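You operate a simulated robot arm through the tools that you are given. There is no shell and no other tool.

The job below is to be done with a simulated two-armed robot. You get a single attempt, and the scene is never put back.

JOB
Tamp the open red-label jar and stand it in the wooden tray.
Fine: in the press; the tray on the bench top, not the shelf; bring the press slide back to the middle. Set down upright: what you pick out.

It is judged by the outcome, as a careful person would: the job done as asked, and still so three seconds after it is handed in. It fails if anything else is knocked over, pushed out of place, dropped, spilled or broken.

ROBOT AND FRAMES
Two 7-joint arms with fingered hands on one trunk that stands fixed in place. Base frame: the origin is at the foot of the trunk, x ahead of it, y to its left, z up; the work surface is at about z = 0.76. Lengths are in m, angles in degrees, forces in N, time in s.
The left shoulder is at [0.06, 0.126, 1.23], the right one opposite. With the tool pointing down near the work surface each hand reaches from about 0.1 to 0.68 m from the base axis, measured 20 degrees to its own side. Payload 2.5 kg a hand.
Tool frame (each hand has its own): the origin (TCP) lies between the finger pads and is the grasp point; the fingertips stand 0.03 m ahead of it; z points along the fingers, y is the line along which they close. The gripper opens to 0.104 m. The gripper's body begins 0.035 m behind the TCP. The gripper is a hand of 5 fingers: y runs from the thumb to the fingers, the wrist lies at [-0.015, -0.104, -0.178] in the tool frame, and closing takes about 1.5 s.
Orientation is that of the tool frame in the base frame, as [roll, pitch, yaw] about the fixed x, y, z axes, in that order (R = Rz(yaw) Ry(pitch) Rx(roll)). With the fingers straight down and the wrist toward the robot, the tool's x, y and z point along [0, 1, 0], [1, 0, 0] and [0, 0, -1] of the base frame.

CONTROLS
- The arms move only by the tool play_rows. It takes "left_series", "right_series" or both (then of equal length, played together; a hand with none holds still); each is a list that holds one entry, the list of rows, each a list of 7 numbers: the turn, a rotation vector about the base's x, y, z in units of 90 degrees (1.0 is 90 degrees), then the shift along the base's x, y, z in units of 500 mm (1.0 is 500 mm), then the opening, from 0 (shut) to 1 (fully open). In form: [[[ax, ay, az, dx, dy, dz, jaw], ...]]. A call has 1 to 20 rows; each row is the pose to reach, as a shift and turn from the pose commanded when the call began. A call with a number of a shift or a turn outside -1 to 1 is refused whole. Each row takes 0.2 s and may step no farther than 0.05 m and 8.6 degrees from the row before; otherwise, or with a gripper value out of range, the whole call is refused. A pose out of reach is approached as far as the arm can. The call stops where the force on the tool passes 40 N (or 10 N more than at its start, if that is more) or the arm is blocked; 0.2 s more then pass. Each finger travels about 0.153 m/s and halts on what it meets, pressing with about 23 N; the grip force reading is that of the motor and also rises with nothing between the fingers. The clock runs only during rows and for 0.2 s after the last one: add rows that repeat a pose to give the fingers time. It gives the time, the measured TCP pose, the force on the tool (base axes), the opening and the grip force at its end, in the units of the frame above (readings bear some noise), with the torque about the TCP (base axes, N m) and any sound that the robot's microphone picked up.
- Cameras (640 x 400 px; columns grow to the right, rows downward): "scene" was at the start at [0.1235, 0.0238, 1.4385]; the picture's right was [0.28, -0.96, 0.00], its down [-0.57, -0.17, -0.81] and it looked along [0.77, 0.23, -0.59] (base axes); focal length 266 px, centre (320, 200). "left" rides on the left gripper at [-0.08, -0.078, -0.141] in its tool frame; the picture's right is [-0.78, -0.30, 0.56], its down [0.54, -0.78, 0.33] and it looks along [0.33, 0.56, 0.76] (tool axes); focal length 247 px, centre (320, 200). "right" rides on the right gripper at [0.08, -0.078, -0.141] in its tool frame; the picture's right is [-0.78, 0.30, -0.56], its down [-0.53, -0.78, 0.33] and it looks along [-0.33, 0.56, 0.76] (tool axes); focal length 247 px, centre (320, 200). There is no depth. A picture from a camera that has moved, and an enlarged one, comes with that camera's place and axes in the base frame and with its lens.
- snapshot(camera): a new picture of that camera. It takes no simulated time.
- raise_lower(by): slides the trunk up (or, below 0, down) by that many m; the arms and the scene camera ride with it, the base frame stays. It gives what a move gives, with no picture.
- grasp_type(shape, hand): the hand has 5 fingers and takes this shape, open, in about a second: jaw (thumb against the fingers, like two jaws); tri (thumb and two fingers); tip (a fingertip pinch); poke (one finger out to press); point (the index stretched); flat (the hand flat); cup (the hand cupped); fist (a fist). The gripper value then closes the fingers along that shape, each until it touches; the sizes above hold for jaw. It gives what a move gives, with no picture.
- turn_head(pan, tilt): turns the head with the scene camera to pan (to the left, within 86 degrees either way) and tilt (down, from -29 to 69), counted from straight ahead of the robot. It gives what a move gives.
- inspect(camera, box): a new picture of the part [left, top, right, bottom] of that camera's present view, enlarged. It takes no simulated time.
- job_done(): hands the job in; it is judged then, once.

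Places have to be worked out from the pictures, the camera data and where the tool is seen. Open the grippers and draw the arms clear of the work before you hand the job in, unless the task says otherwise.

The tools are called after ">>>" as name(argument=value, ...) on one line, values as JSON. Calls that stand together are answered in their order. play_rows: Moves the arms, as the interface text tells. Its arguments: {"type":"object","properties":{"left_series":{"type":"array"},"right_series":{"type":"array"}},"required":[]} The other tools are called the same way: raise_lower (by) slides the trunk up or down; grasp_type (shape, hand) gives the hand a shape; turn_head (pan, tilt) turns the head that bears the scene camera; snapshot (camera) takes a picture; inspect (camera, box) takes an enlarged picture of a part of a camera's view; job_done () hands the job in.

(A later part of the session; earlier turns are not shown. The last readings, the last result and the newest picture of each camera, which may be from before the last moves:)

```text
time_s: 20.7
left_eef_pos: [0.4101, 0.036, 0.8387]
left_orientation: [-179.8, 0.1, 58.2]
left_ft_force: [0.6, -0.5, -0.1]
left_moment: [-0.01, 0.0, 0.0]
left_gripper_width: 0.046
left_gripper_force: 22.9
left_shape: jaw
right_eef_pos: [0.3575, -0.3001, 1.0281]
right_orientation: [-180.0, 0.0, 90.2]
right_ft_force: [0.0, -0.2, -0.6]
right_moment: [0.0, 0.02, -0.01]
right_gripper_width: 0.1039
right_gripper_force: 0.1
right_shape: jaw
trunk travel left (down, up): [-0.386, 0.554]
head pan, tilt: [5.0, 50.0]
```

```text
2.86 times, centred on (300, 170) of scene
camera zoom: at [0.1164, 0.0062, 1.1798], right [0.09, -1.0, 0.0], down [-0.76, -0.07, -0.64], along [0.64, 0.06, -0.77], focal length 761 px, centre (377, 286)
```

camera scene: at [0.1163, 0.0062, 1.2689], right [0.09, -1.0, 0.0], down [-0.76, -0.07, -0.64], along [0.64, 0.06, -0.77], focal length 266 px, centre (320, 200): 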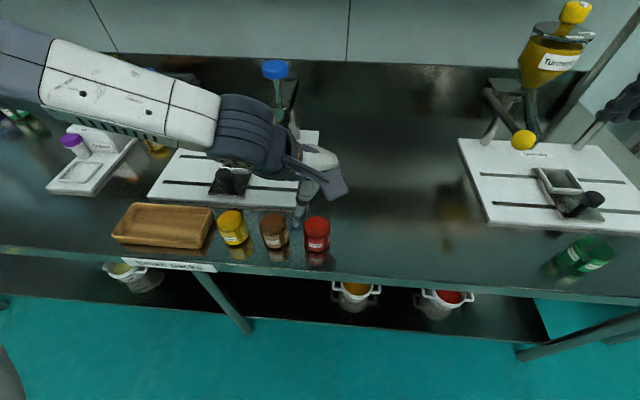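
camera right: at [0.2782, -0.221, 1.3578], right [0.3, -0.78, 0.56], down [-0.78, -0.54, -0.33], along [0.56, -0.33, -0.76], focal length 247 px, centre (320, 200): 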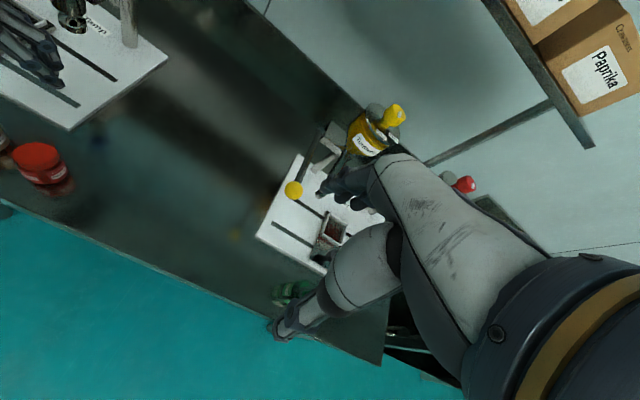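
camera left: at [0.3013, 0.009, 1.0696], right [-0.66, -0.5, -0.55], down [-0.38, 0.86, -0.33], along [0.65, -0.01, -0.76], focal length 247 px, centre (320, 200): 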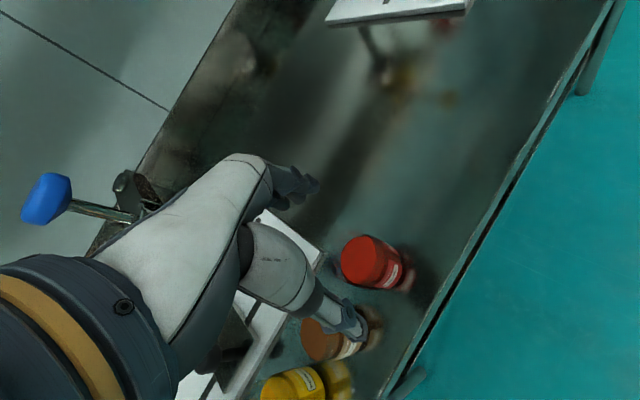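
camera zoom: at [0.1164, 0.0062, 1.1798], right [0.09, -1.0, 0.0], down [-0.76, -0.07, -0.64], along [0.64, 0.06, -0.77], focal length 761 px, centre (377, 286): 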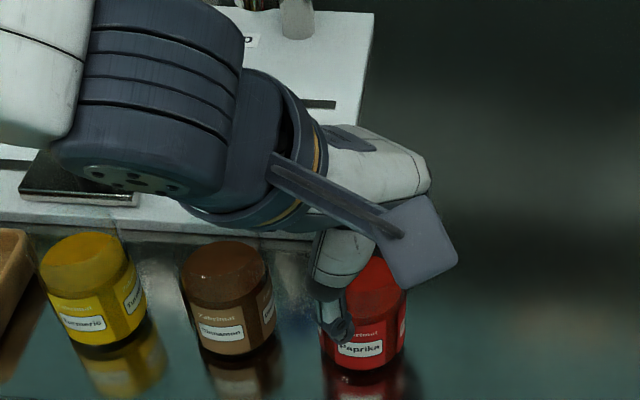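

It's gripped at about 23 N. I'll lift straight up with the trunk and check the hold.

>>> raise_lower(by=0.05)

>>> snapshot(camera="scene")

>>> inspect(camera="left", box=[220, 140, 420, 380])

```text
time_s: 21.6
left_eef_pos: [0.4107, 0.0382, 0.8884]
left_orientation: [-179.8, 0.1, 58.2]
left_ft_force: [1.1, -0.4, 0.3]
left_moment: [-0.02, -0.07, -0.03]
left_gripper_width: 0.0459
left_gripper_force: 22.8
left_shape: jaw
right_eef_pos: [0.3571, -0.3009, 1.0795]
right_orientation: [180.0, -0.1, 90.1]
right_ft_force: [0.4, 0.5, 0.7]
right_moment: [-0.02, 0.04, -0.03]
right_gripper_width: 0.1038
right_gripper_force: 0.0
right_shape: jaw
trunk travel left (down, up): [-0.436, 0.504]
head pan, tilt: [5.0, 50.0]
```

```text
taken
camera scene: at [0.1165, 0.0061, 1.2298], right [0.09, -1.0, 0.0], down [-0.76, -0.07, -0.64], along [0.64, 0.06, -0.77], focal length 266 px, centre (320, 200)
```

scene: 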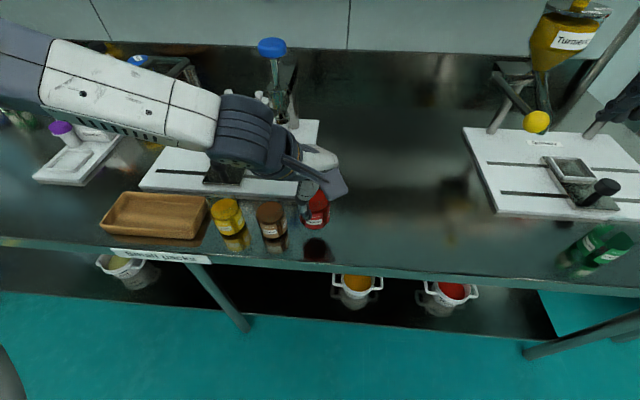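

```text
1.67 times, centred on (320, 260) of left
camera zoom: at [0.3014, 0.009, 1.0305], right [-0.66, -0.5, -0.55], down [-0.38, 0.86, -0.33], along [0.65, -0.01, -0.76], focal length 412 px, centre (320, 100)
```

zoom: 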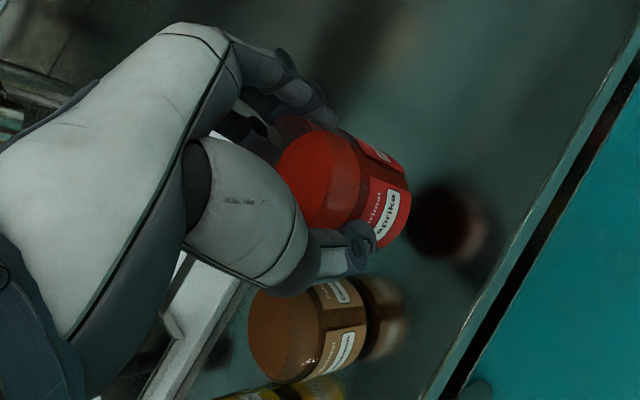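

The jar is lifted, upright, and firmly held. I'll go up another 0.09, then swing left clear of the other jars while straightening the hand's yaw.

>>> raise_lower(by=0.09)

>>> play_rows(left_series=[[[0, 0, 0.05, 0.0, 0.05, 0, 0.2], [0, 0, 0.1, 0.0, 0.11, 0, 0.2], [0, 0, 0.15, 0.01, 0.17, 0, 0.2], [0, 0, 0.2, 0.02, 0.23, 0, 0.2], [0, 0, 0.25, 0.03, 0.29, 0, 0.2], [0, 0, 0.3, 0.04, 0.35, 0, 0.2], [0, 0, 0.354, 0.05, 0.41, 0, 0.2], [0, 0, 0.354, 0.06, 0.45, 0, 0.2]]])

>>> turn_head(pan=12, tilt=42)

>>> snapshot(camera="scene")

>>> snapshot(camera="left")

```text
time_s: 22.8
left_eef_pos: [0.4097, 0.0367, 0.9775]
left_orientation: [-179.8, 0.1, 58.2]
left_ft_force: [-0.1, 0.1, -0.5]
left_moment: [0.0, 0.02, -0.03]
left_gripper_width: 0.0458
left_gripper_force: 23.0
left_shape: jaw
right_eef_pos: [0.3562, -0.3001, 1.1676]
right_orientation: [-180.0, 0.0, 90.0]
right_ft_force: [0.2, 0.3, 0.0]
right_moment: [-0.01, -0.01, 0.0]
right_gripper_width: 0.1039
right_gripper_force: 0.0
right_shape: jaw
trunk travel left (down, up): [-0.526, 0.414]
head pan, tilt: [5.0, 50.0]
```

```text
time_s: 24.6
left_eef_pos: [0.4396, 0.2626, 0.9803]
left_orientation: [-179.7, 0.2, 90.0]
left_ft_force: [0.9, -0.6, -1.2]
left_moment: [-0.05, 0.0, 0.02]
left_gripper_width: 0.0457
left_gripper_force: 22.9
left_shape: jaw
right_eef_pos: [0.3563, -0.3007, 1.1678]
right_orientation: [-179.9, 0.0, 90.1]
right_ft_force: [-0.3, -0.9, 0.2]
right_moment: [0.01, 0.0, -0.01]
right_gripper_width: 0.1036
right_gripper_force: 0.0
right_shape: jaw
trunk travel left (down, up): [-0.526, 0.414]
head pan, tilt: [5.0, 50.0]
```

```text
time_s: 25.3
left_eef_pos: [0.4395, 0.2632, 0.9798]
left_orientation: [-179.9, 0.2, 90.0]
left_ft_force: [-0.3, 0.2, -0.3]
left_moment: [-0.03, 0.03, -0.01]
left_gripper_width: 0.0459
left_gripper_force: 22.9
left_shape: jaw
right_eef_pos: [0.3552, -0.3009, 1.1679]
right_orientation: [180.0, 0.0, 90.1]
right_ft_force: [-0.8, 0.1, 0.2]
right_moment: [-0.01, -0.02, -0.02]
right_gripper_width: 0.1038
right_gripper_force: 0.0
right_shape: jaw
trunk travel left (down, up): [-0.526, 0.414]
head pan, tilt: [12.0, 42.0]
```

```text
taken
camera scene: at [0.1215, 0.0168, 1.331], right [0.21, -0.98, 0.0], down [-0.65, -0.14, -0.74], along [0.73, 0.15, -0.67], focal length 266 px, centre (320, 200)
```

scene: 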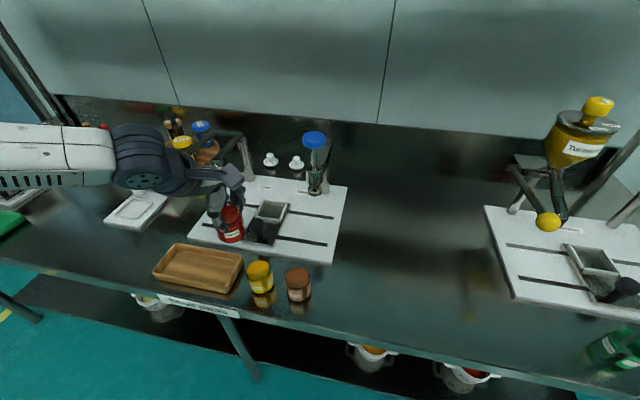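

```text
taken
camera left: at [0.3617, 0.1821, 1.1216], right [-0.3, -0.78, -0.55], down [-0.78, 0.53, -0.33], along [0.55, 0.33, -0.76], focal length 247 px, centre (320, 200)
```

left: 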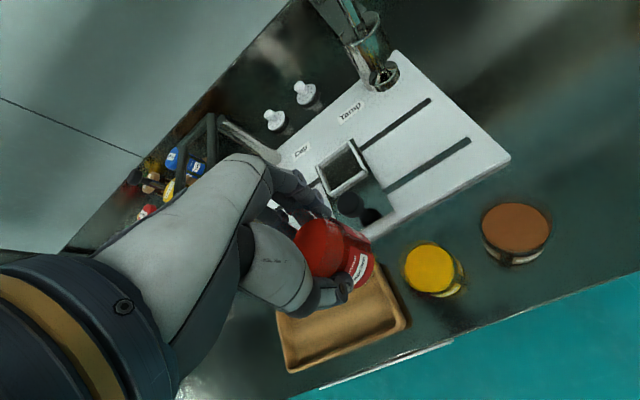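

The scene camera now has a clear view of the press. I'll zoom in on the cup, the slide and the tamp head.

>>> inspect(camera="scene", box=[225, 180, 325, 260])

>>> inspect(camera="scene", box=[230, 120, 350, 210])

>>> inspect(camera="left", box=[270, 120, 420, 240])

>>> inspect(camera="left", box=[250, 180, 410, 330])

```text
5.00 times, centred on (275, 220) of scene
camera zoom: at [0.1215, 0.0168, 1.331], right [0.21, -0.98, 0.0], down [-0.65, -0.14, -0.74], along [0.73, 0.15, -0.67], focal length 1332 px, centre (545, 100)
```

zoom: 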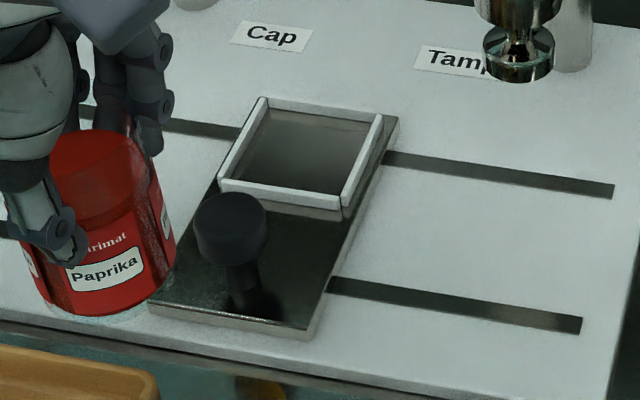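

```text
4.44 times, centred on (290, 165) of scene
camera zoom: at [0.1215, 0.0168, 1.331], right [0.21, -0.98, 0.0], down [-0.65, -0.14, -0.74], along [0.73, 0.15, -0.67], focal length 1184 px, centre (453, 356)
```

zoom: 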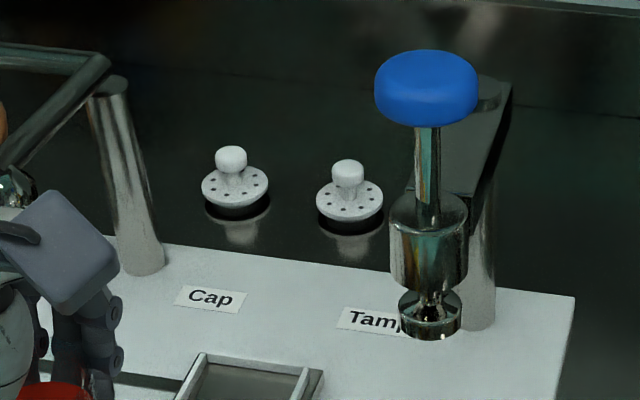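

```text
3.33 times, centred on (345, 180) of left
camera zoom: at [0.3617, 0.1821, 1.1216], right [-0.3, -0.78, -0.55], down [-0.78, 0.53, -0.33], along [0.55, 0.33, -0.76], focal length 823 px, centre (237, 267)
```

zoom: 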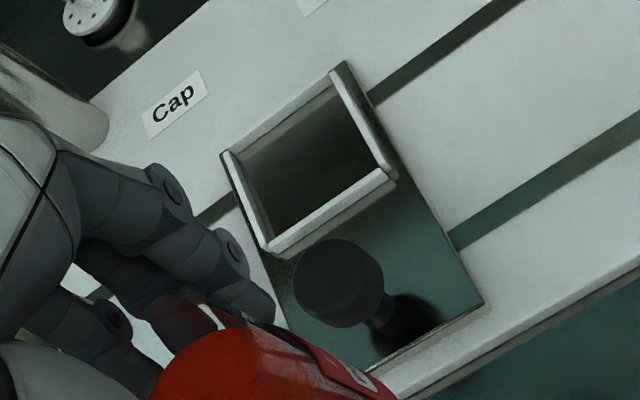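

```text
2.67 times, centred on (330, 255) of left
camera zoom: at [0.3617, 0.1821, 1.1216], right [-0.3, -0.78, -0.55], down [-0.78, 0.53, -0.33], along [0.55, 0.33, -0.76], focal length 659 px, centre (293, 53)
```

zoom: 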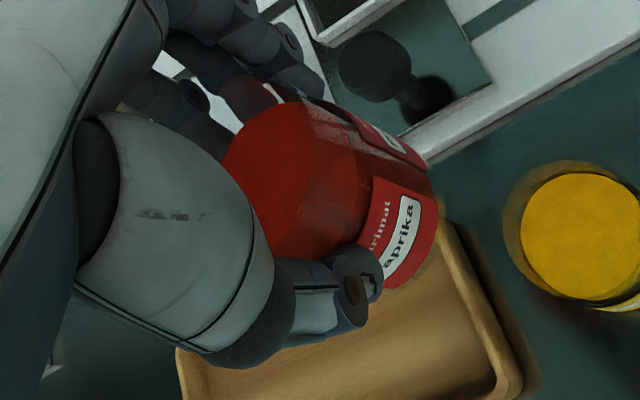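

I need to check whether the jar is upright in the grip before placing it, so I'll zoom in tighter.

>>> inspect(camera="scene", box=[195, 170, 265, 250])

>>> inspect(camera="right", box=[0, 0, 200, 130])

```text
5.00 times, centred on (230, 210) of scene
camera zoom: at [0.1215, 0.0168, 1.331], right [0.21, -0.98, 0.0], down [-0.65, -0.14, -0.74], along [0.73, 0.15, -0.67], focal length 1332 px, centre (770, 150)
```

zoom: 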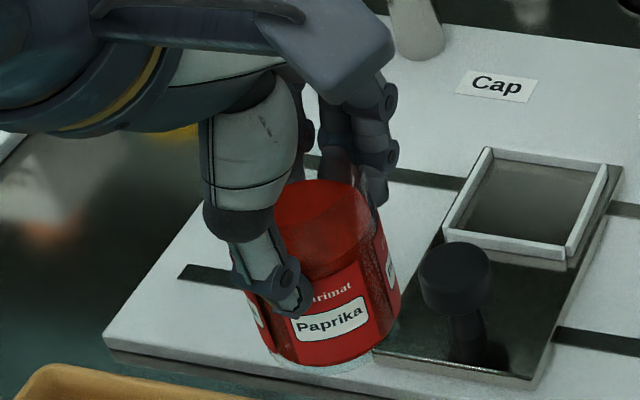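

```text
3.08 times, centred on (100, 65) of right
camera zoom: at [0.2784, -0.221, 1.3088], right [0.3, -0.78, 0.56], down [-0.78, -0.54, -0.33], along [0.56, -0.33, -0.76], focal length 760 px, centre (997, 615)
```

zoom: 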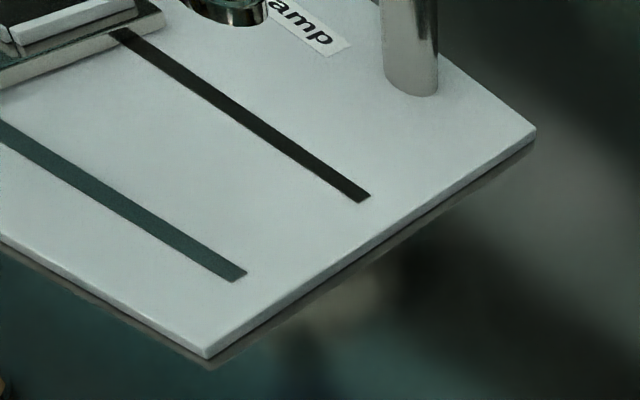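

The jar is upright in the grip, offset about 5 mm toward the thumb. The best combined estimate for the cup is centre (0.6265, 0.2645) with its rim at z of about 0.805. I'll move forward at height with 15° of inward yaw, which keeps the wrist camera away from the tamp knob, and stop partway to look.

>>> play_rows(left_series=[[[0, 0, -0.05, 0.05, 0.0, 0, 0.2], [0, 0, -0.1, 0.1, 0.0, 0, 0.2], [0, 0, -0.14, 0.15, 0.0, 0, 0.2], [0, 0, -0.167, 0.2, -0.001, 0, 0.2], [0, 0, -0.167, 0.26, -0.002, 0, 0.2], [0, 0, -0.167, 0.26, -0.002, 0, 0.2]]])

>>> snapshot(camera="scene")

>>> snapshot(camera="left")

```text
time_s: 26.7
left_eef_pos: [0.5719, 0.2599, 0.9781]
left_orientation: [-179.8, 0.2, 74.9]
left_ft_force: [1.4, -0.2, 0.3]
left_moment: [0.0, -0.01, -0.01]
left_gripper_width: 0.0458
left_gripper_force: 23.4
left_shape: jaw
right_eef_pos: [0.3562, -0.3003, 1.1675]
right_orientation: [180.0, 0.0, 90.0]
right_ft_force: [0.1, 0.1, 0.2]
right_moment: [0.0, 0.02, 0.02]
right_gripper_width: 0.1038
right_gripper_force: 0.1
right_shape: jaw
trunk travel left (down, up): [-0.526, 0.414]
head pan, tilt: [12.0, 42.0]
```

```text
taken
camera scene: at [0.1215, 0.0168, 1.3311], right [0.21, -0.98, 0.0], down [-0.65, -0.14, -0.74], along [0.73, 0.15, -0.67], focal length 266 px, centre (320, 200)
```

scene: 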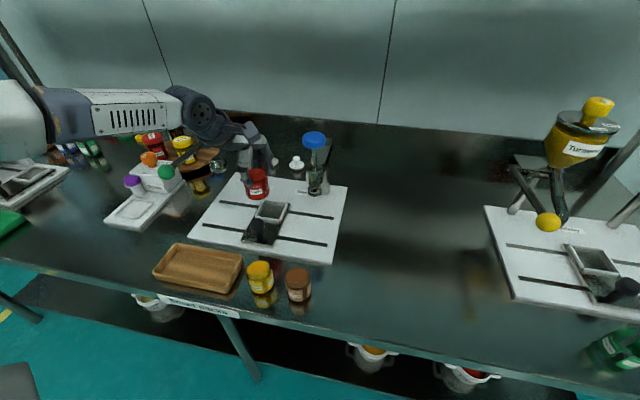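

```text
taken
camera left: at [0.4756, 0.203, 1.1207], right [-0.49, -0.67, -0.55], down [-0.61, 0.72, -0.33], along [0.62, 0.18, -0.76], focal length 247 px, centre (320, 200)
```

left: 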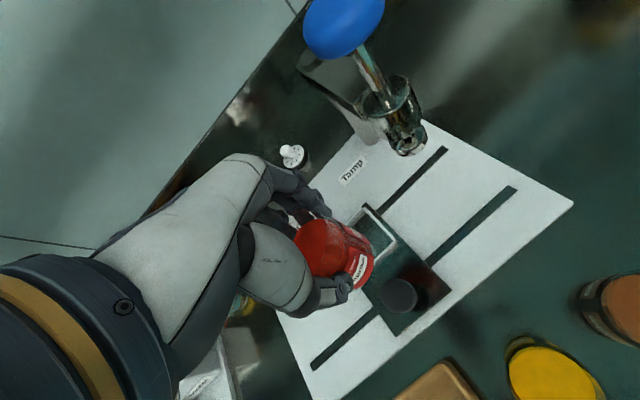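

There's clear space ahead. I'll move over the cup at TCP (0.631, 0.262) and lower partway with the arm, keeping the jar bottom above the rim.

>>> play_rows(left_series=[[[0, 0, 0, 0.06, 0.001, 0, 0.2], [0, 0, 0, 0.118, 0.003, 0, 0.2], [0, 0, 0, 0.118, 0.003, -0.05, 0.2], [0, 0, 0, 0.118, 0.003, -0.1, 0.2], [0, 0, 0, 0.118, 0.003, -0.1, 0.2]]])

>>> snapshot(camera="scene")

>>> snapshot(camera="left")

>>> inspect(camera="scene", box=[220, 150, 320, 250])

>>> inspect(camera="left", box=[260, 170, 420, 320])

```text
time_s: 27.9
left_eef_pos: [0.617, 0.2642, 0.9331]
left_orientation: [-179.9, 0.1, 75.0]
left_ft_force: [-0.5, -0.2, 0.8]
left_moment: [-0.03, -0.01, 0.02]
left_gripper_width: 0.0455
left_gripper_force: 23.1
left_shape: jaw
left hand out of reach, approached as far as the arm can: row 3, 4, 5
right_eef_pos: [0.3561, -0.3, 1.1679]
right_orientation: [-180.0, 0.0, 90.1]
right_ft_force: [-0.3, 0.8, 0.0]
right_moment: [-0.01, -0.01, 0.01]
right_gripper_width: 0.1038
right_gripper_force: 0.1
right_shape: jaw
trunk travel left (down, up): [-0.526, 0.414]
head pan, tilt: [12.0, 42.0]
```

```text
taken
camera scene: at [0.1215, 0.0169, 1.3311], right [0.21, -0.98, 0.0], down [-0.65, -0.14, -0.74], along [0.73, 0.15, -0.67], focal length 266 px, centre (320, 200)
```

scene: 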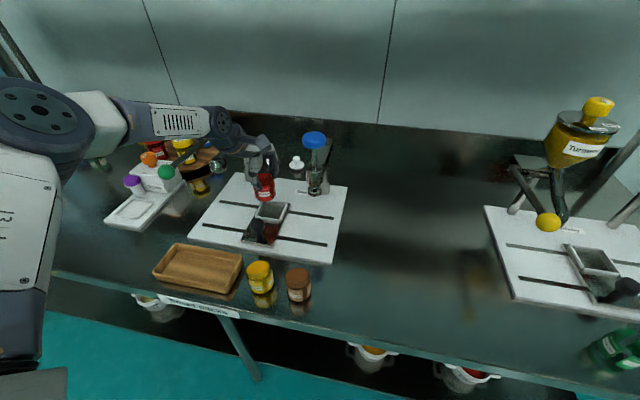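

```text
taken
camera left: at [0.5207, 0.2066, 1.0751], right [-0.49, -0.67, -0.55], down [-0.61, 0.72, -0.33], along [0.62, 0.18, -0.76], focal length 247 px, centre (320, 200)
```

left: 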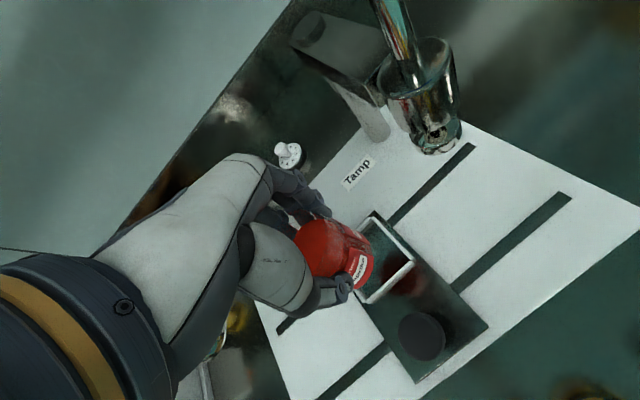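

```text
4.00 times, centred on (270, 200) of scene
camera zoom: at [0.1215, 0.0169, 1.3311], right [0.21, -0.98, 0.0], down [-0.65, -0.14, -0.74], along [0.73, 0.15, -0.67], focal length 1065 px, centre (520, 200)
```

zoom: 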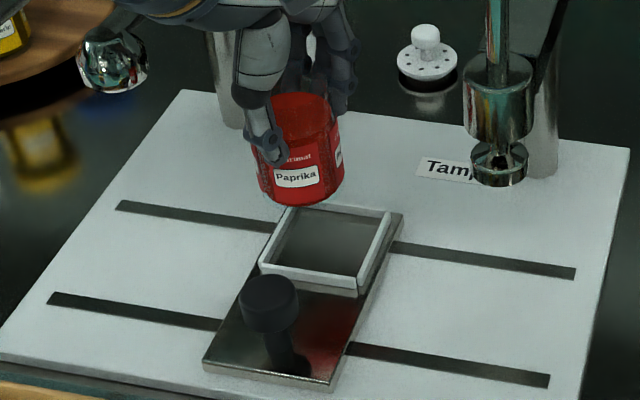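

```text
2.67 times, centred on (340, 245) of left
camera zoom: at [0.5207, 0.2066, 1.0751], right [-0.49, -0.67, -0.55], down [-0.61, 0.72, -0.33], along [0.62, 0.18, -0.76], focal length 659 px, centre (267, 80)
```

zoom: 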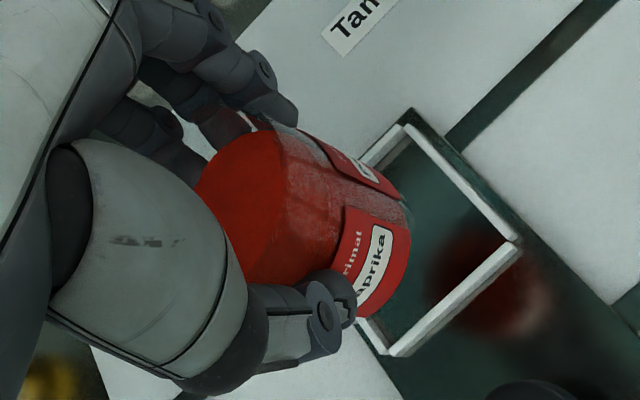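

At this trunk height x tops out at about 0.617. I'll lift the hand 3 cm and lower the trunk 5 cm to gain reach, then go to the exact spot over the cup.

>>> play_rows(left_series=[[[0, 0, 0, 0, 0, 0.03, 0.2], [0, 0, 0, 0, 0, 0.06, 0.2]]])

>>> raise_lower(by=-0.06)

>>> play_rows(left_series=[[[0, 0, 0, 0.014, -0.002, 0, 0.2], [0, 0, 0, 0.028, -0.004, 0, 0.2], [0, 0, 0, 0.028, -0.004, 0, 0.2]]])

>>> snapshot(camera="scene")

>>> inspect(camera="left", box=[260, 170, 420, 320])

>>> inspect(camera="scene", box=[220, 120, 320, 220])

```text
time_s: 28.5
left_eef_pos: [0.6158, 0.2634, 0.9639]
left_orientation: [-179.9, 0.1, 75.0]
left_ft_force: [-0.3, 0.1, -0.4]
left_moment: [0.04, 0.0, 0.03]
left_gripper_width: 0.0454
left_gripper_force: 23.2
left_shape: jaw
right_eef_pos: [0.3563, -0.3015, 1.1677]
right_orientation: [-180.0, 0.1, 90.0]
right_ft_force: [-0.3, 0.1, 0.4]
right_moment: [0.01, 0.0, 0.02]
right_gripper_width: 0.1036
right_gripper_force: 0.1
right_shape: jaw
trunk travel left (down, up): [-0.526, 0.414]
head pan, tilt: [12.0, 42.0]
```

```text
time_s: 29.5
left_eef_pos: [0.617, 0.264, 0.9031]
left_orientation: [-179.9, 0.0, 74.9]
left_ft_force: [0.7, -0.5, -1.9]
left_moment: [0.03, -0.01, 0.0]
left_gripper_width: 0.0456
left_gripper_force: 23.0
left_shape: jaw
right_eef_pos: [0.3563, -0.299, 1.1083]
right_orientation: [-180.0, -0.1, 90.0]
right_ft_force: [0.8, -1.1, 0.1]
right_moment: [-0.02, -0.03, -0.01]
right_gripper_width: 0.1036
right_gripper_force: 0.1
right_shape: jaw
trunk travel left (down, up): [-0.466, 0.474]
head pan, tilt: [12.0, 42.0]
```

```text
time_s: 30.3
left_eef_pos: [0.6263, 0.2621, 0.9051]
left_orientation: [-180.0, 0.1, 75.0]
left_ft_force: [0.2, -0.3, -0.2]
left_moment: [-0.01, 0.0, -0.01]
left_gripper_width: 0.0452
left_gripper_force: 23.7
left_shape: jaw
right_eef_pos: [0.3563, -0.3003, 1.1075]
right_orientation: [-180.0, 0.1, 90.1]
right_ft_force: [0.2, -0.6, -0.3]
right_moment: [-0.03, 0.02, -0.02]
right_gripper_width: 0.104
right_gripper_force: 0.0
right_shape: jaw
trunk travel left (down, up): [-0.466, 0.474]
head pan, tilt: [12.0, 42.0]
```

```text
taken
camera scene: at [0.1215, 0.0168, 1.2711], right [0.21, -0.98, 0.0], down [-0.65, -0.14, -0.74], along [0.73, 0.15, -0.67], focal length 266 px, centre (320, 200)
```

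scene: 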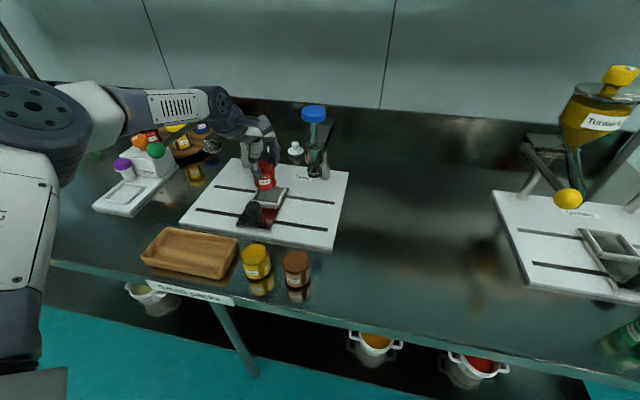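

```text
2.67 times, centred on (340, 245) of left
camera zoom: at [0.5309, 0.2047, 1.0465], right [-0.49, -0.67, -0.55], down [-0.61, 0.72, -0.33], along [0.62, 0.18, -0.76], focal length 659 px, centre (267, 80)
```

zoom: 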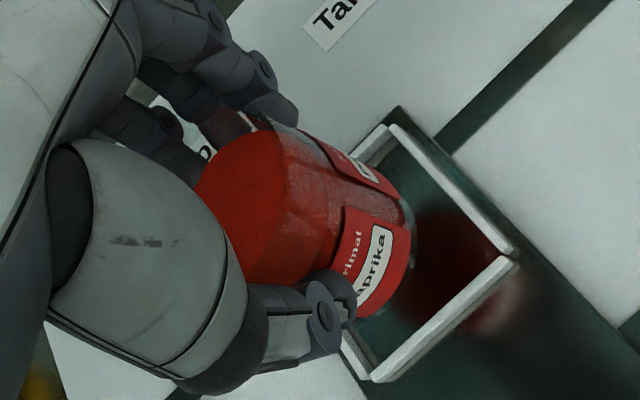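

```text
4.00 times, centred on (270, 170) of scene
camera zoom: at [0.1215, 0.0168, 1.2711], right [0.21, -0.98, 0.0], down [-0.65, -0.14, -0.74], along [0.73, 0.15, -0.67], focal length 1065 px, centre (520, 320)
```

zoom: 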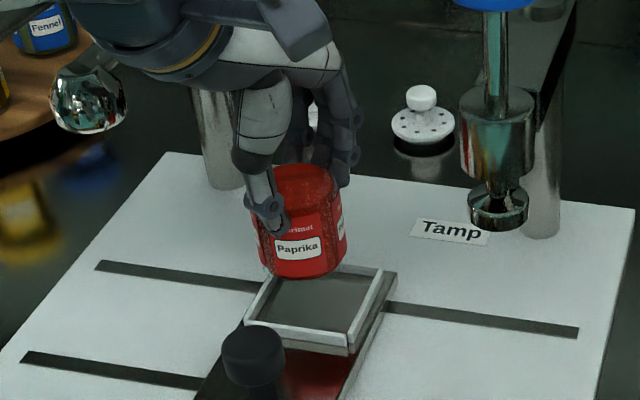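

I need precise jar-base and cup measurements, so I'll zoom in harder on both.

>>> inspect(camera="scene", box=[246, 148, 326, 212])

>>> inspect(camera="left", box=[300, 190, 400, 290])

```text
6.25 times, centred on (286, 180) of scene
camera zoom: at [0.1215, 0.0168, 1.2711], right [0.21, -0.98, 0.0], down [-0.65, -0.14, -0.74], along [0.73, 0.15, -0.67], focal length 1664 px, centre (532, 325)
```

zoom: 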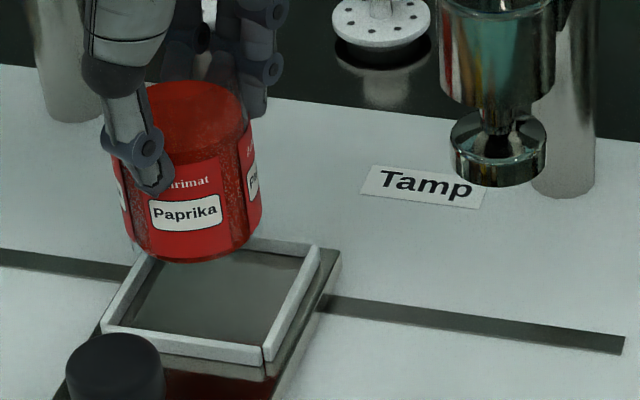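

```text
4.00 times, centred on (350, 240) of left
camera zoom: at [0.5309, 0.2047, 1.0465], right [-0.49, -0.67, -0.55], down [-0.61, 0.72, -0.33], along [0.62, 0.18, -0.76], focal length 988 px, centre (200, 40)
```

zoom: 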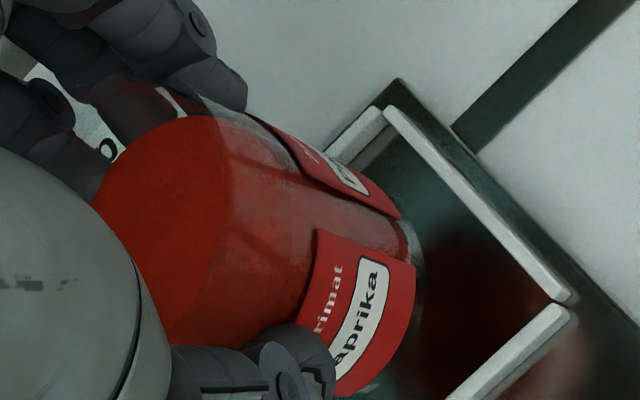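

>>> inspect(camera="scene", box=[256, 184, 304, 214])

>>> inspect(camera="scene", box=[256, 160, 304, 190])

```text
13.33 times, centred on (280, 199) of scene
camera zoom: at [0.1215, 0.0168, 1.2711], right [0.21, -0.98, 0.0], down [-0.65, -0.14, -0.74], along [0.73, 0.15, -0.67], focal length 3551 px, centre (853, 213)
```

zoom: 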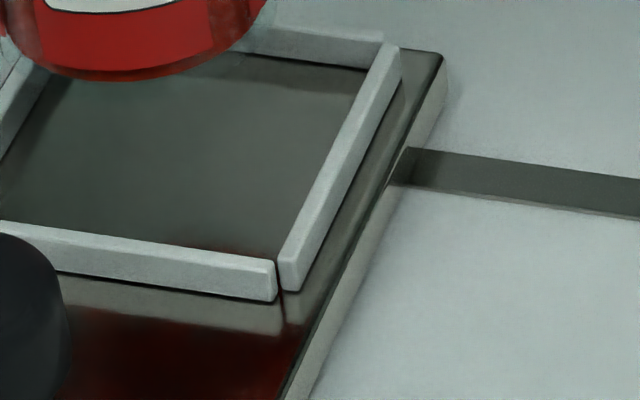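

```text
13.33 times, centred on (280, 175) of scene
camera zoom: at [0.1215, 0.0168, 1.2711], right [0.21, -0.98, 0.0], down [-0.65, -0.14, -0.74], along [0.73, 0.15, -0.67], focal length 3551 px, centre (853, 533)
```

zoom: 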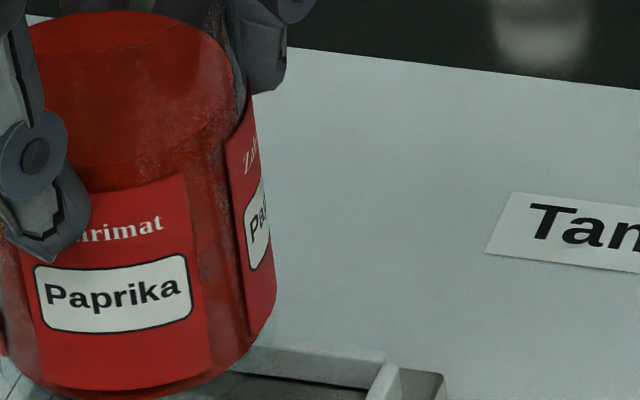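

Careful measurement puts the cup's inner opening at about 0.064 m, centred at (0.625, 0.264), and the jar at about 0.058 m across. The jar axis sits at roughly (-0.006, +0.0035) from the TCP. I'll correct the position and go down until the jar bottom is just above the rim.

>>> play_rows(left_series=[[[0, 0, 0, 0.008, -0.003, 0, 0.2], [0, 0, 0, 0.01, -0.003, -0.02, 0.2], [0, 0, 0, 0.01, -0.003, -0.032, 0.2], [0, 0, 0, 0.01, -0.003, -0.032, 0.2]]])

>>> inspect(camera="scene", box=[240, 154, 304, 214])

>>> inspect(camera="left", box=[300, 190, 420, 310])

```text
time_s: 31.3
left_eef_pos: [0.6245, 0.2608, 0.892]
left_orientation: [-179.9, 0.1, 74.9]
left_ft_force: [0.1, 0.7, -1.1]
left_moment: [-0.03, 0.03, -0.02]
left_gripper_width: 0.0452
left_gripper_force: 23.1
left_shape: jaw
left hand out of reach, approached as far as the arm can: row 1, 2, 3, 4
right_eef_pos: [0.3548, -0.2997, 1.1081]
right_orientation: [180.0, 0.0, 90.1]
right_ft_force: [0.6, -0.4, 1.2]
right_moment: [0.0, -0.01, 0.01]
right_gripper_width: 0.1039
right_gripper_force: 0.1
right_shape: jaw
trunk travel left (down, up): [-0.466, 0.474]
head pan, tilt: [12.0, 42.0]
```

```text
6.67 times, centred on (272, 184) of scene
camera zoom: at [0.1215, 0.0169, 1.271], right [0.21, -0.98, 0.0], down [-0.65, -0.14, -0.74], along [0.73, 0.15, -0.67], focal length 1776 px, centre (640, 307)
```

zoom: 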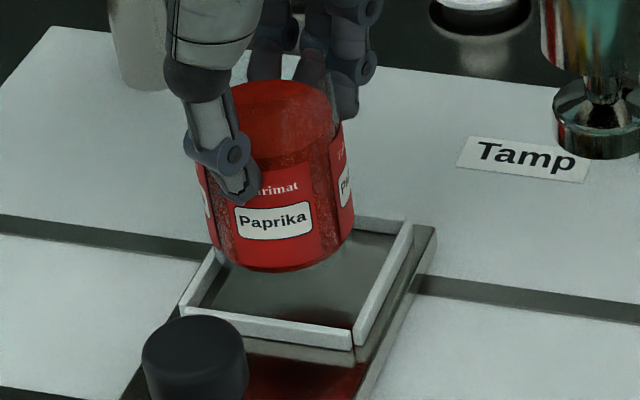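

```text
3.33 times, centred on (360, 250) of left
camera zoom: at [0.527, 0.2039, 1.0335], right [-0.49, -0.67, -0.55], down [-0.61, 0.72, -0.33], along [0.62, 0.18, -0.76], focal length 823 px, centre (187, 33)
```

zoom: 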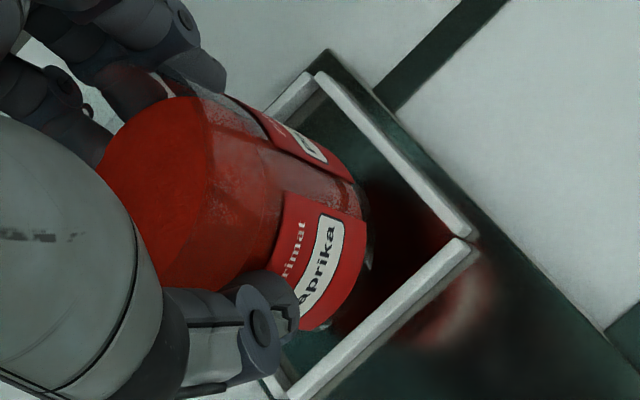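

The jar is nearly over the cup, but the arm limits again. More reach needs a lower trunk, so I'll first check forearm and elbow clearance over the cap lever on the left.

>>> turn_head(pan=40, tilt=35)

>>> snapshot(camera="scene")

>>> snapshot(camera="right")

```text
time_s: 32.2
left_eef_pos: [0.6239, 0.261, 0.8918]
left_orientation: [-179.9, 0.2, 75.0]
left_ft_force: [-0.1, 0.4, -0.8]
left_moment: [0.0, -0.03, 0.01]
left_gripper_width: 0.0456
left_gripper_force: 22.9
left_shape: jaw
right_eef_pos: [0.3567, -0.3004, 1.1081]
right_orientation: [179.9, 0.0, 90.1]
right_ft_force: [-0.7, 0.7, -0.1]
right_moment: [0.03, -0.03, -0.02]
right_gripper_width: 0.1039
right_gripper_force: 0.0
right_shape: jaw
trunk travel left (down, up): [-0.466, 0.474]
head pan, tilt: [40.0, 35.0]
```

```text
taken
camera scene: at [0.1072, 0.056, 1.2815], right [0.64, -0.77, 0.0], down [-0.44, -0.37, -0.82], along [0.63, 0.53, -0.57], focal length 266 px, centre (320, 200)
```

scene: 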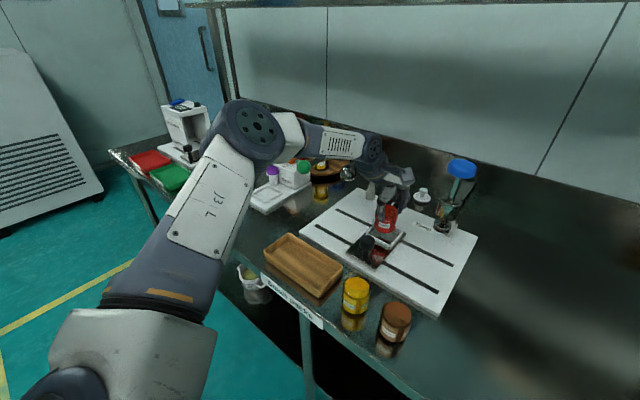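

```text
taken
camera right: at [0.2784, -0.221, 1.2487], right [0.3, -0.78, 0.56], down [-0.78, -0.54, -0.33], along [0.56, -0.33, -0.76], focal length 247 px, centre (320, 200)
```

right: 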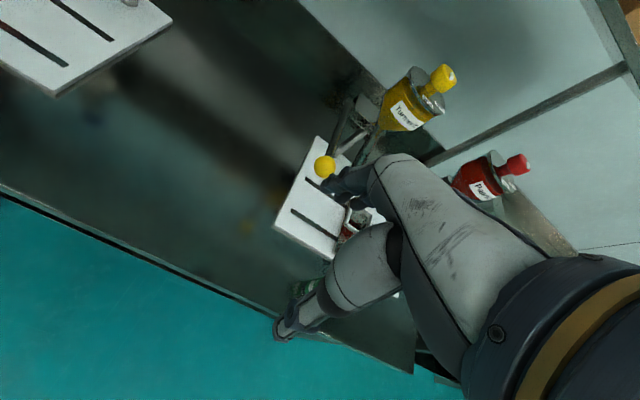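

The elbow is high, at about (0.32, 0.35, 1.16), and well clear of the lever and everything else. I'll lift the hand 5 cm and lower the trunk 7 cm.

>>> play_rows(left_series=[[[0, 0, 0, 0, 0, 0.04, 0.2], [0, 0, 0, 0.0, 0, 0.08, 0.2], [0, 0, 0, 0.0, 0, 0.12, 0.2], [0, 0, 0, 0.0, 0, 0.12, 0.2]]])

>>> raise_lower(by=-0.06)

>>> play_rows(left_series=[[[0, 0, 0, 0.007, -0.001, 0, 0.2], [0, 0, 0, 0.015, -0.001, 0, 0.2], [0, 0, 0, 0.015, -0.001, 0, 0.2]]])

>>> turn_head(pan=12, tilt=42)

>>> inspect(camera="scene", box=[230, 110, 310, 190])

>>> inspect(camera="left", box=[300, 190, 420, 310])

```text
time_s: 33.2
left_eef_pos: [0.6233, 0.2627, 0.9506]
left_orientation: [-179.9, 0.1, 75.0]
left_ft_force: [-0.2, -0.1, 0.4]
left_moment: [-0.05, 0.01, -0.06]
left_gripper_width: 0.0454
left_gripper_force: 23.3
left_shape: jaw
right_eef_pos: [0.3573, -0.2996, 1.1084]
right_orientation: [-180.0, 0.1, 90.1]
right_ft_force: [0.1, 0.6, 0.0]
right_moment: [0.03, 0.08, 0.0]
right_gripper_width: 0.104
right_gripper_force: 0.0
right_shape: jaw
trunk travel left (down, up): [-0.466, 0.474]
head pan, tilt: [40.0, 35.0]
```

```text
time_s: 34.2
left_eef_pos: [0.6224, 0.2624, 0.8901]
left_orientation: [-179.8, 0.0, 75.0]
left_ft_force: [0.0, 0.6, -0.3]
left_moment: [0.03, 0.03, -0.01]
left_gripper_width: 0.0455
left_gripper_force: 23.1
left_shape: jaw
right_eef_pos: [0.3569, -0.3008, 1.0476]
right_orientation: [180.0, 0.0, 90.1]
right_ft_force: [0.0, 0.8, -0.5]
right_moment: [0.03, 0.0, -0.01]
right_gripper_width: 0.1039
right_gripper_force: 0.1
right_shape: jaw
trunk travel left (down, up): [-0.406, 0.534]
head pan, tilt: [40.0, 35.0]
```

```text
time_s: 35.0
left_eef_pos: [0.6303, 0.2611, 0.8909]
left_orientation: [-180.0, 0.0, 74.9]
left_ft_force: [0.6, -0.8, -1.3]
left_moment: [-0.02, -0.03, 0.02]
left_gripper_width: 0.0455
left_gripper_force: 23.0
left_shape: jaw
right_eef_pos: [0.3564, -0.3007, 1.0479]
right_orientation: [-180.0, 0.0, 90.1]
right_ft_force: [0.4, -0.5, -0.4]
right_moment: [0.02, 0.02, 0.01]
right_gripper_width: 0.1039
right_gripper_force: 0.0
right_shape: jaw
trunk travel left (down, up): [-0.406, 0.534]
head pan, tilt: [40.0, 35.0]
```

```text
time_s: 36.0
left_eef_pos: [0.6306, 0.2614, 0.8917]
left_orientation: [-180.0, 0.2, 75.0]
left_ft_force: [-0.1, -0.4, -0.3]
left_moment: [0.0, 0.02, -0.02]
left_gripper_width: 0.0456
left_gripper_force: 23.0
left_shape: jaw
right_eef_pos: [0.3567, -0.3008, 1.0468]
right_orientation: [179.9, 0.0, 90.1]
right_ft_force: [0.9, -1.1, 0.5]
right_moment: [-0.01, 0.03, -0.01]
right_gripper_width: 0.1037
right_gripper_force: 0.1
right_shape: jaw
trunk travel left (down, up): [-0.406, 0.534]
head pan, tilt: [12.0, 42.0]
```

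```text
5.00 times, centred on (270, 150) of scene
camera zoom: at [0.1215, 0.0169, 1.2111], right [0.21, -0.98, 0.0], down [-0.65, -0.14, -0.74], along [0.73, 0.16, -0.67], focal length 1332 px, centre (570, 450)
```

zoom: 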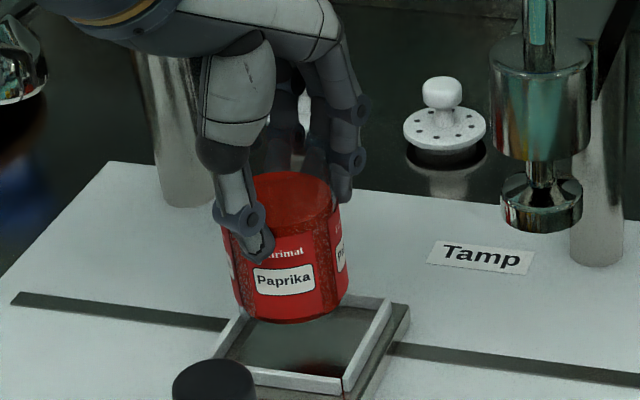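

```text
3.33 times, centred on (360, 250) of left
camera zoom: at [0.5342, 0.2038, 1.033], right [-0.49, -0.67, -0.55], down [-0.61, 0.72, -0.33], along [0.62, 0.18, -0.76], focal length 823 px, centre (187, 33)
```

zoom: 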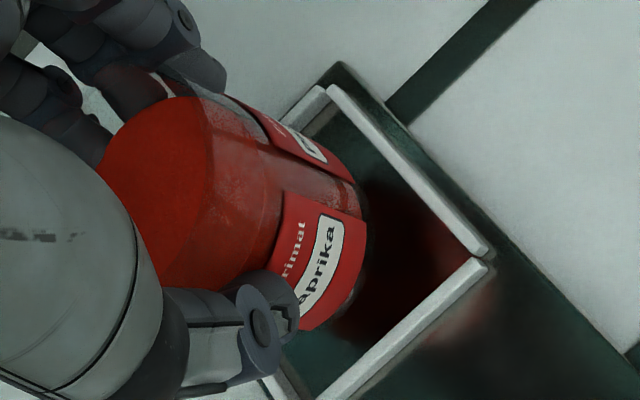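

The jar axis is now within about 1–2 mm of the cup centre. I'll descend gently, entering the rim, and watch the force.

>>> play_rows(left_series=[[[0, 0, 0, 0, -0.003, -0.008, 0.2], [0, 0, 0, 0.0, -0.003, -0.016, 0.2], [0, 0, 0, 0.0, -0.003, -0.024, 0.2], [0, 0, 0, 0.0, -0.003, -0.024, 0.2]]])

>>> inspect(camera="scene", box=[230, 120, 310, 190])

>>> inspect(camera="left", box=[300, 190, 420, 310])

```text
time_s: 37.0
left_eef_pos: [0.6305, 0.2599, 0.8791]
left_orientation: [-179.8, 0.2, 75.0]
left_ft_force: [0.1, -0.1, -0.5]
left_moment: [-0.01, -0.04, -0.01]
left_gripper_width: 0.0456
left_gripper_force: 22.6
left_shape: jaw
right_eef_pos: [0.3568, -0.3004, 1.047]
right_orientation: [179.9, 0.0, 90.2]
right_ft_force: [-0.2, 0.8, 0.5]
right_moment: [0.02, 0.02, -0.03]
right_gripper_width: 0.1037
right_gripper_force: 0.0
right_shape: jaw
trunk travel left (down, up): [-0.406, 0.534]
head pan, tilt: [12.0, 42.0]
```

```text
5.71 times, centred on (270, 155) of scene
camera zoom: at [0.1215, 0.0168, 1.211], right [0.21, -0.98, 0.0], down [-0.65, -0.14, -0.74], along [0.73, 0.15, -0.67], focal length 1522 px, centre (606, 457)
```

zoom: 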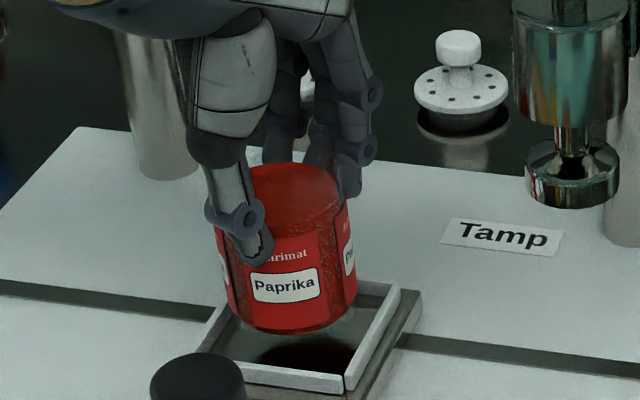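

```text
3.33 times, centred on (360, 250) of left
camera zoom: at [0.5341, 0.2022, 1.0216], right [-0.49, -0.67, -0.55], down [-0.61, 0.72, -0.33], along [0.62, 0.18, -0.76], focal length 823 px, centre (187, 33)
```

zoom: 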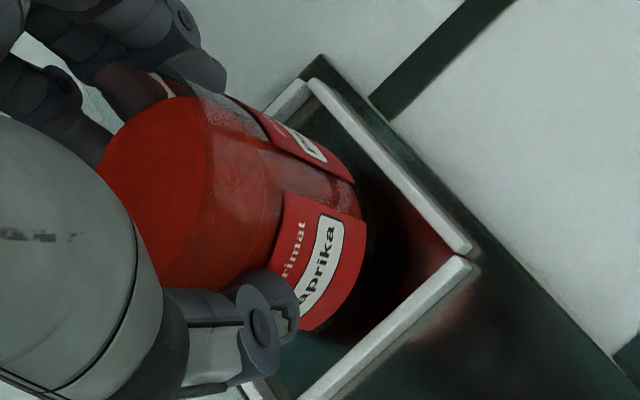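

No contact yet, and the jar still hovers inside the rim outline. I'll keep going in 2 mm steps.

>>> play_rows(left_series=[[[0, 0, 0, 0, 0, -0.004, 0.2], [0, 0, 0, 0.0, 0, -0.008, 0.2], [0, 0, 0, 0.0, 0, -0.012, 0.2], [0, 0, 0, 0.0, 0, -0.012, 0.2]]])

>>> inspect(camera="scene", box=[250, 150, 298, 190])

>>> inspect(camera="left", box=[310, 190, 410, 290])

```text
time_s: 38.0
left_eef_pos: [0.6299, 0.2596, 0.8731]
left_orientation: [-179.9, 0.1, 75.0]
left_ft_force: [-0.1, 0.1, 0.2]
left_moment: [-0.01, -0.02, -0.01]
left_gripper_width: 0.0454
left_gripper_force: 22.7
left_shape: jaw
right_eef_pos: [0.3556, -0.3009, 1.0479]
right_orientation: [180.0, 0.0, 90.2]
right_ft_force: [0.6, 0.1, 0.7]
right_moment: [-0.02, -0.01, 0.0]
right_gripper_width: 0.1039
right_gripper_force: 0.0
right_shape: jaw
trunk travel left (down, up): [-0.406, 0.534]
head pan, tilt: [12.0, 42.0]
```

```text
10.00 times, centred on (274, 170) of scene
camera zoom: at [0.1215, 0.0169, 1.211], right [0.21, -0.98, 0.0], down [-0.65, -0.14, -0.74], along [0.73, 0.15, -0.67], focal length 2663 px, centre (780, 500)
```

zoom: 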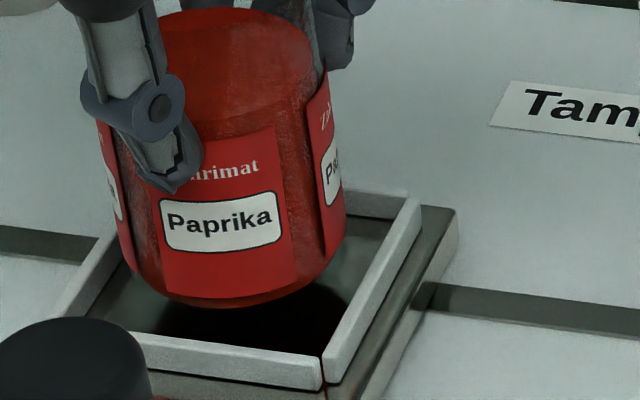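

```text
4.00 times, centred on (360, 240) of left
camera zoom: at [0.5338, 0.2028, 1.015], right [-0.49, -0.67, -0.55], down [-0.61, 0.72, -0.33], along [0.62, 0.18, -0.76], focal length 988 px, centre (160, 40)
```

zoom: 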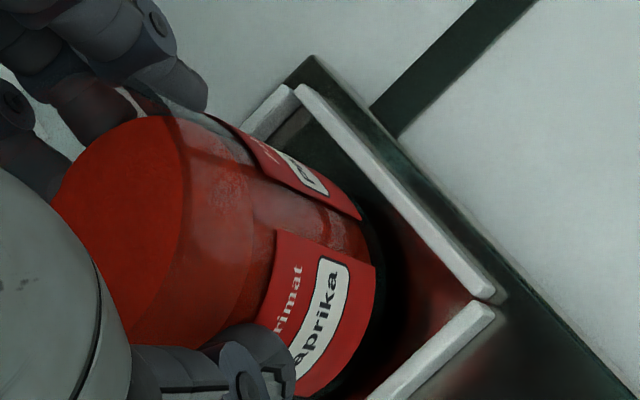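

Still no contact; the visible bottom edge computes to z of about 0.811 against a floor of about 0.795. I'll keep going in small increments until the force rises.

>>> play_rows(left_series=[[[0, 0, 0, 0, 0, -0.004, 0.2], [0, 0, 0, 0.0, 0, -0.008, 0.2], [0, 0, 0, 0.0, 0, -0.01, 0.2]]])

>>> inspect(camera="scene", box=[250, 150, 298, 190])

```text
time_s: 38.8
left_eef_pos: [0.631, 0.2606, 0.8674]
left_orientation: [-179.8, 0.2, 74.9]
left_ft_force: [0.6, 0.2, 0.5]
left_moment: [0.01, 0.04, 0.02]
left_gripper_width: 0.0454
left_gripper_force: 22.6
left_shape: jaw
right_eef_pos: [0.3568, -0.3011, 1.0474]
right_orientation: [-179.9, 0.0, 90.1]
right_ft_force: [0.1, 0.5, 0.5]
right_moment: [0.01, -0.04, 0.03]
right_gripper_width: 0.1037
right_gripper_force: 0.0
right_shape: jaw
trunk travel left (down, up): [-0.406, 0.534]
head pan, tilt: [12.0, 42.0]
```

```text
10.00 times, centred on (274, 170) of scene
camera zoom: at [0.1215, 0.0169, 1.211], right [0.21, -0.98, 0.0], down [-0.65, -0.14, -0.74], along [0.73, 0.15, -0.67], focal length 2663 px, centre (780, 500)
```

zoom: 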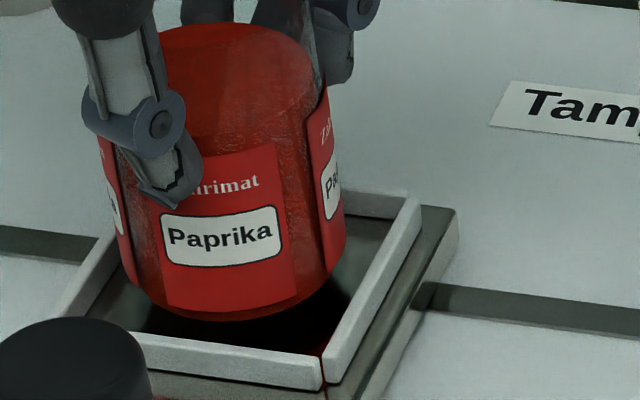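

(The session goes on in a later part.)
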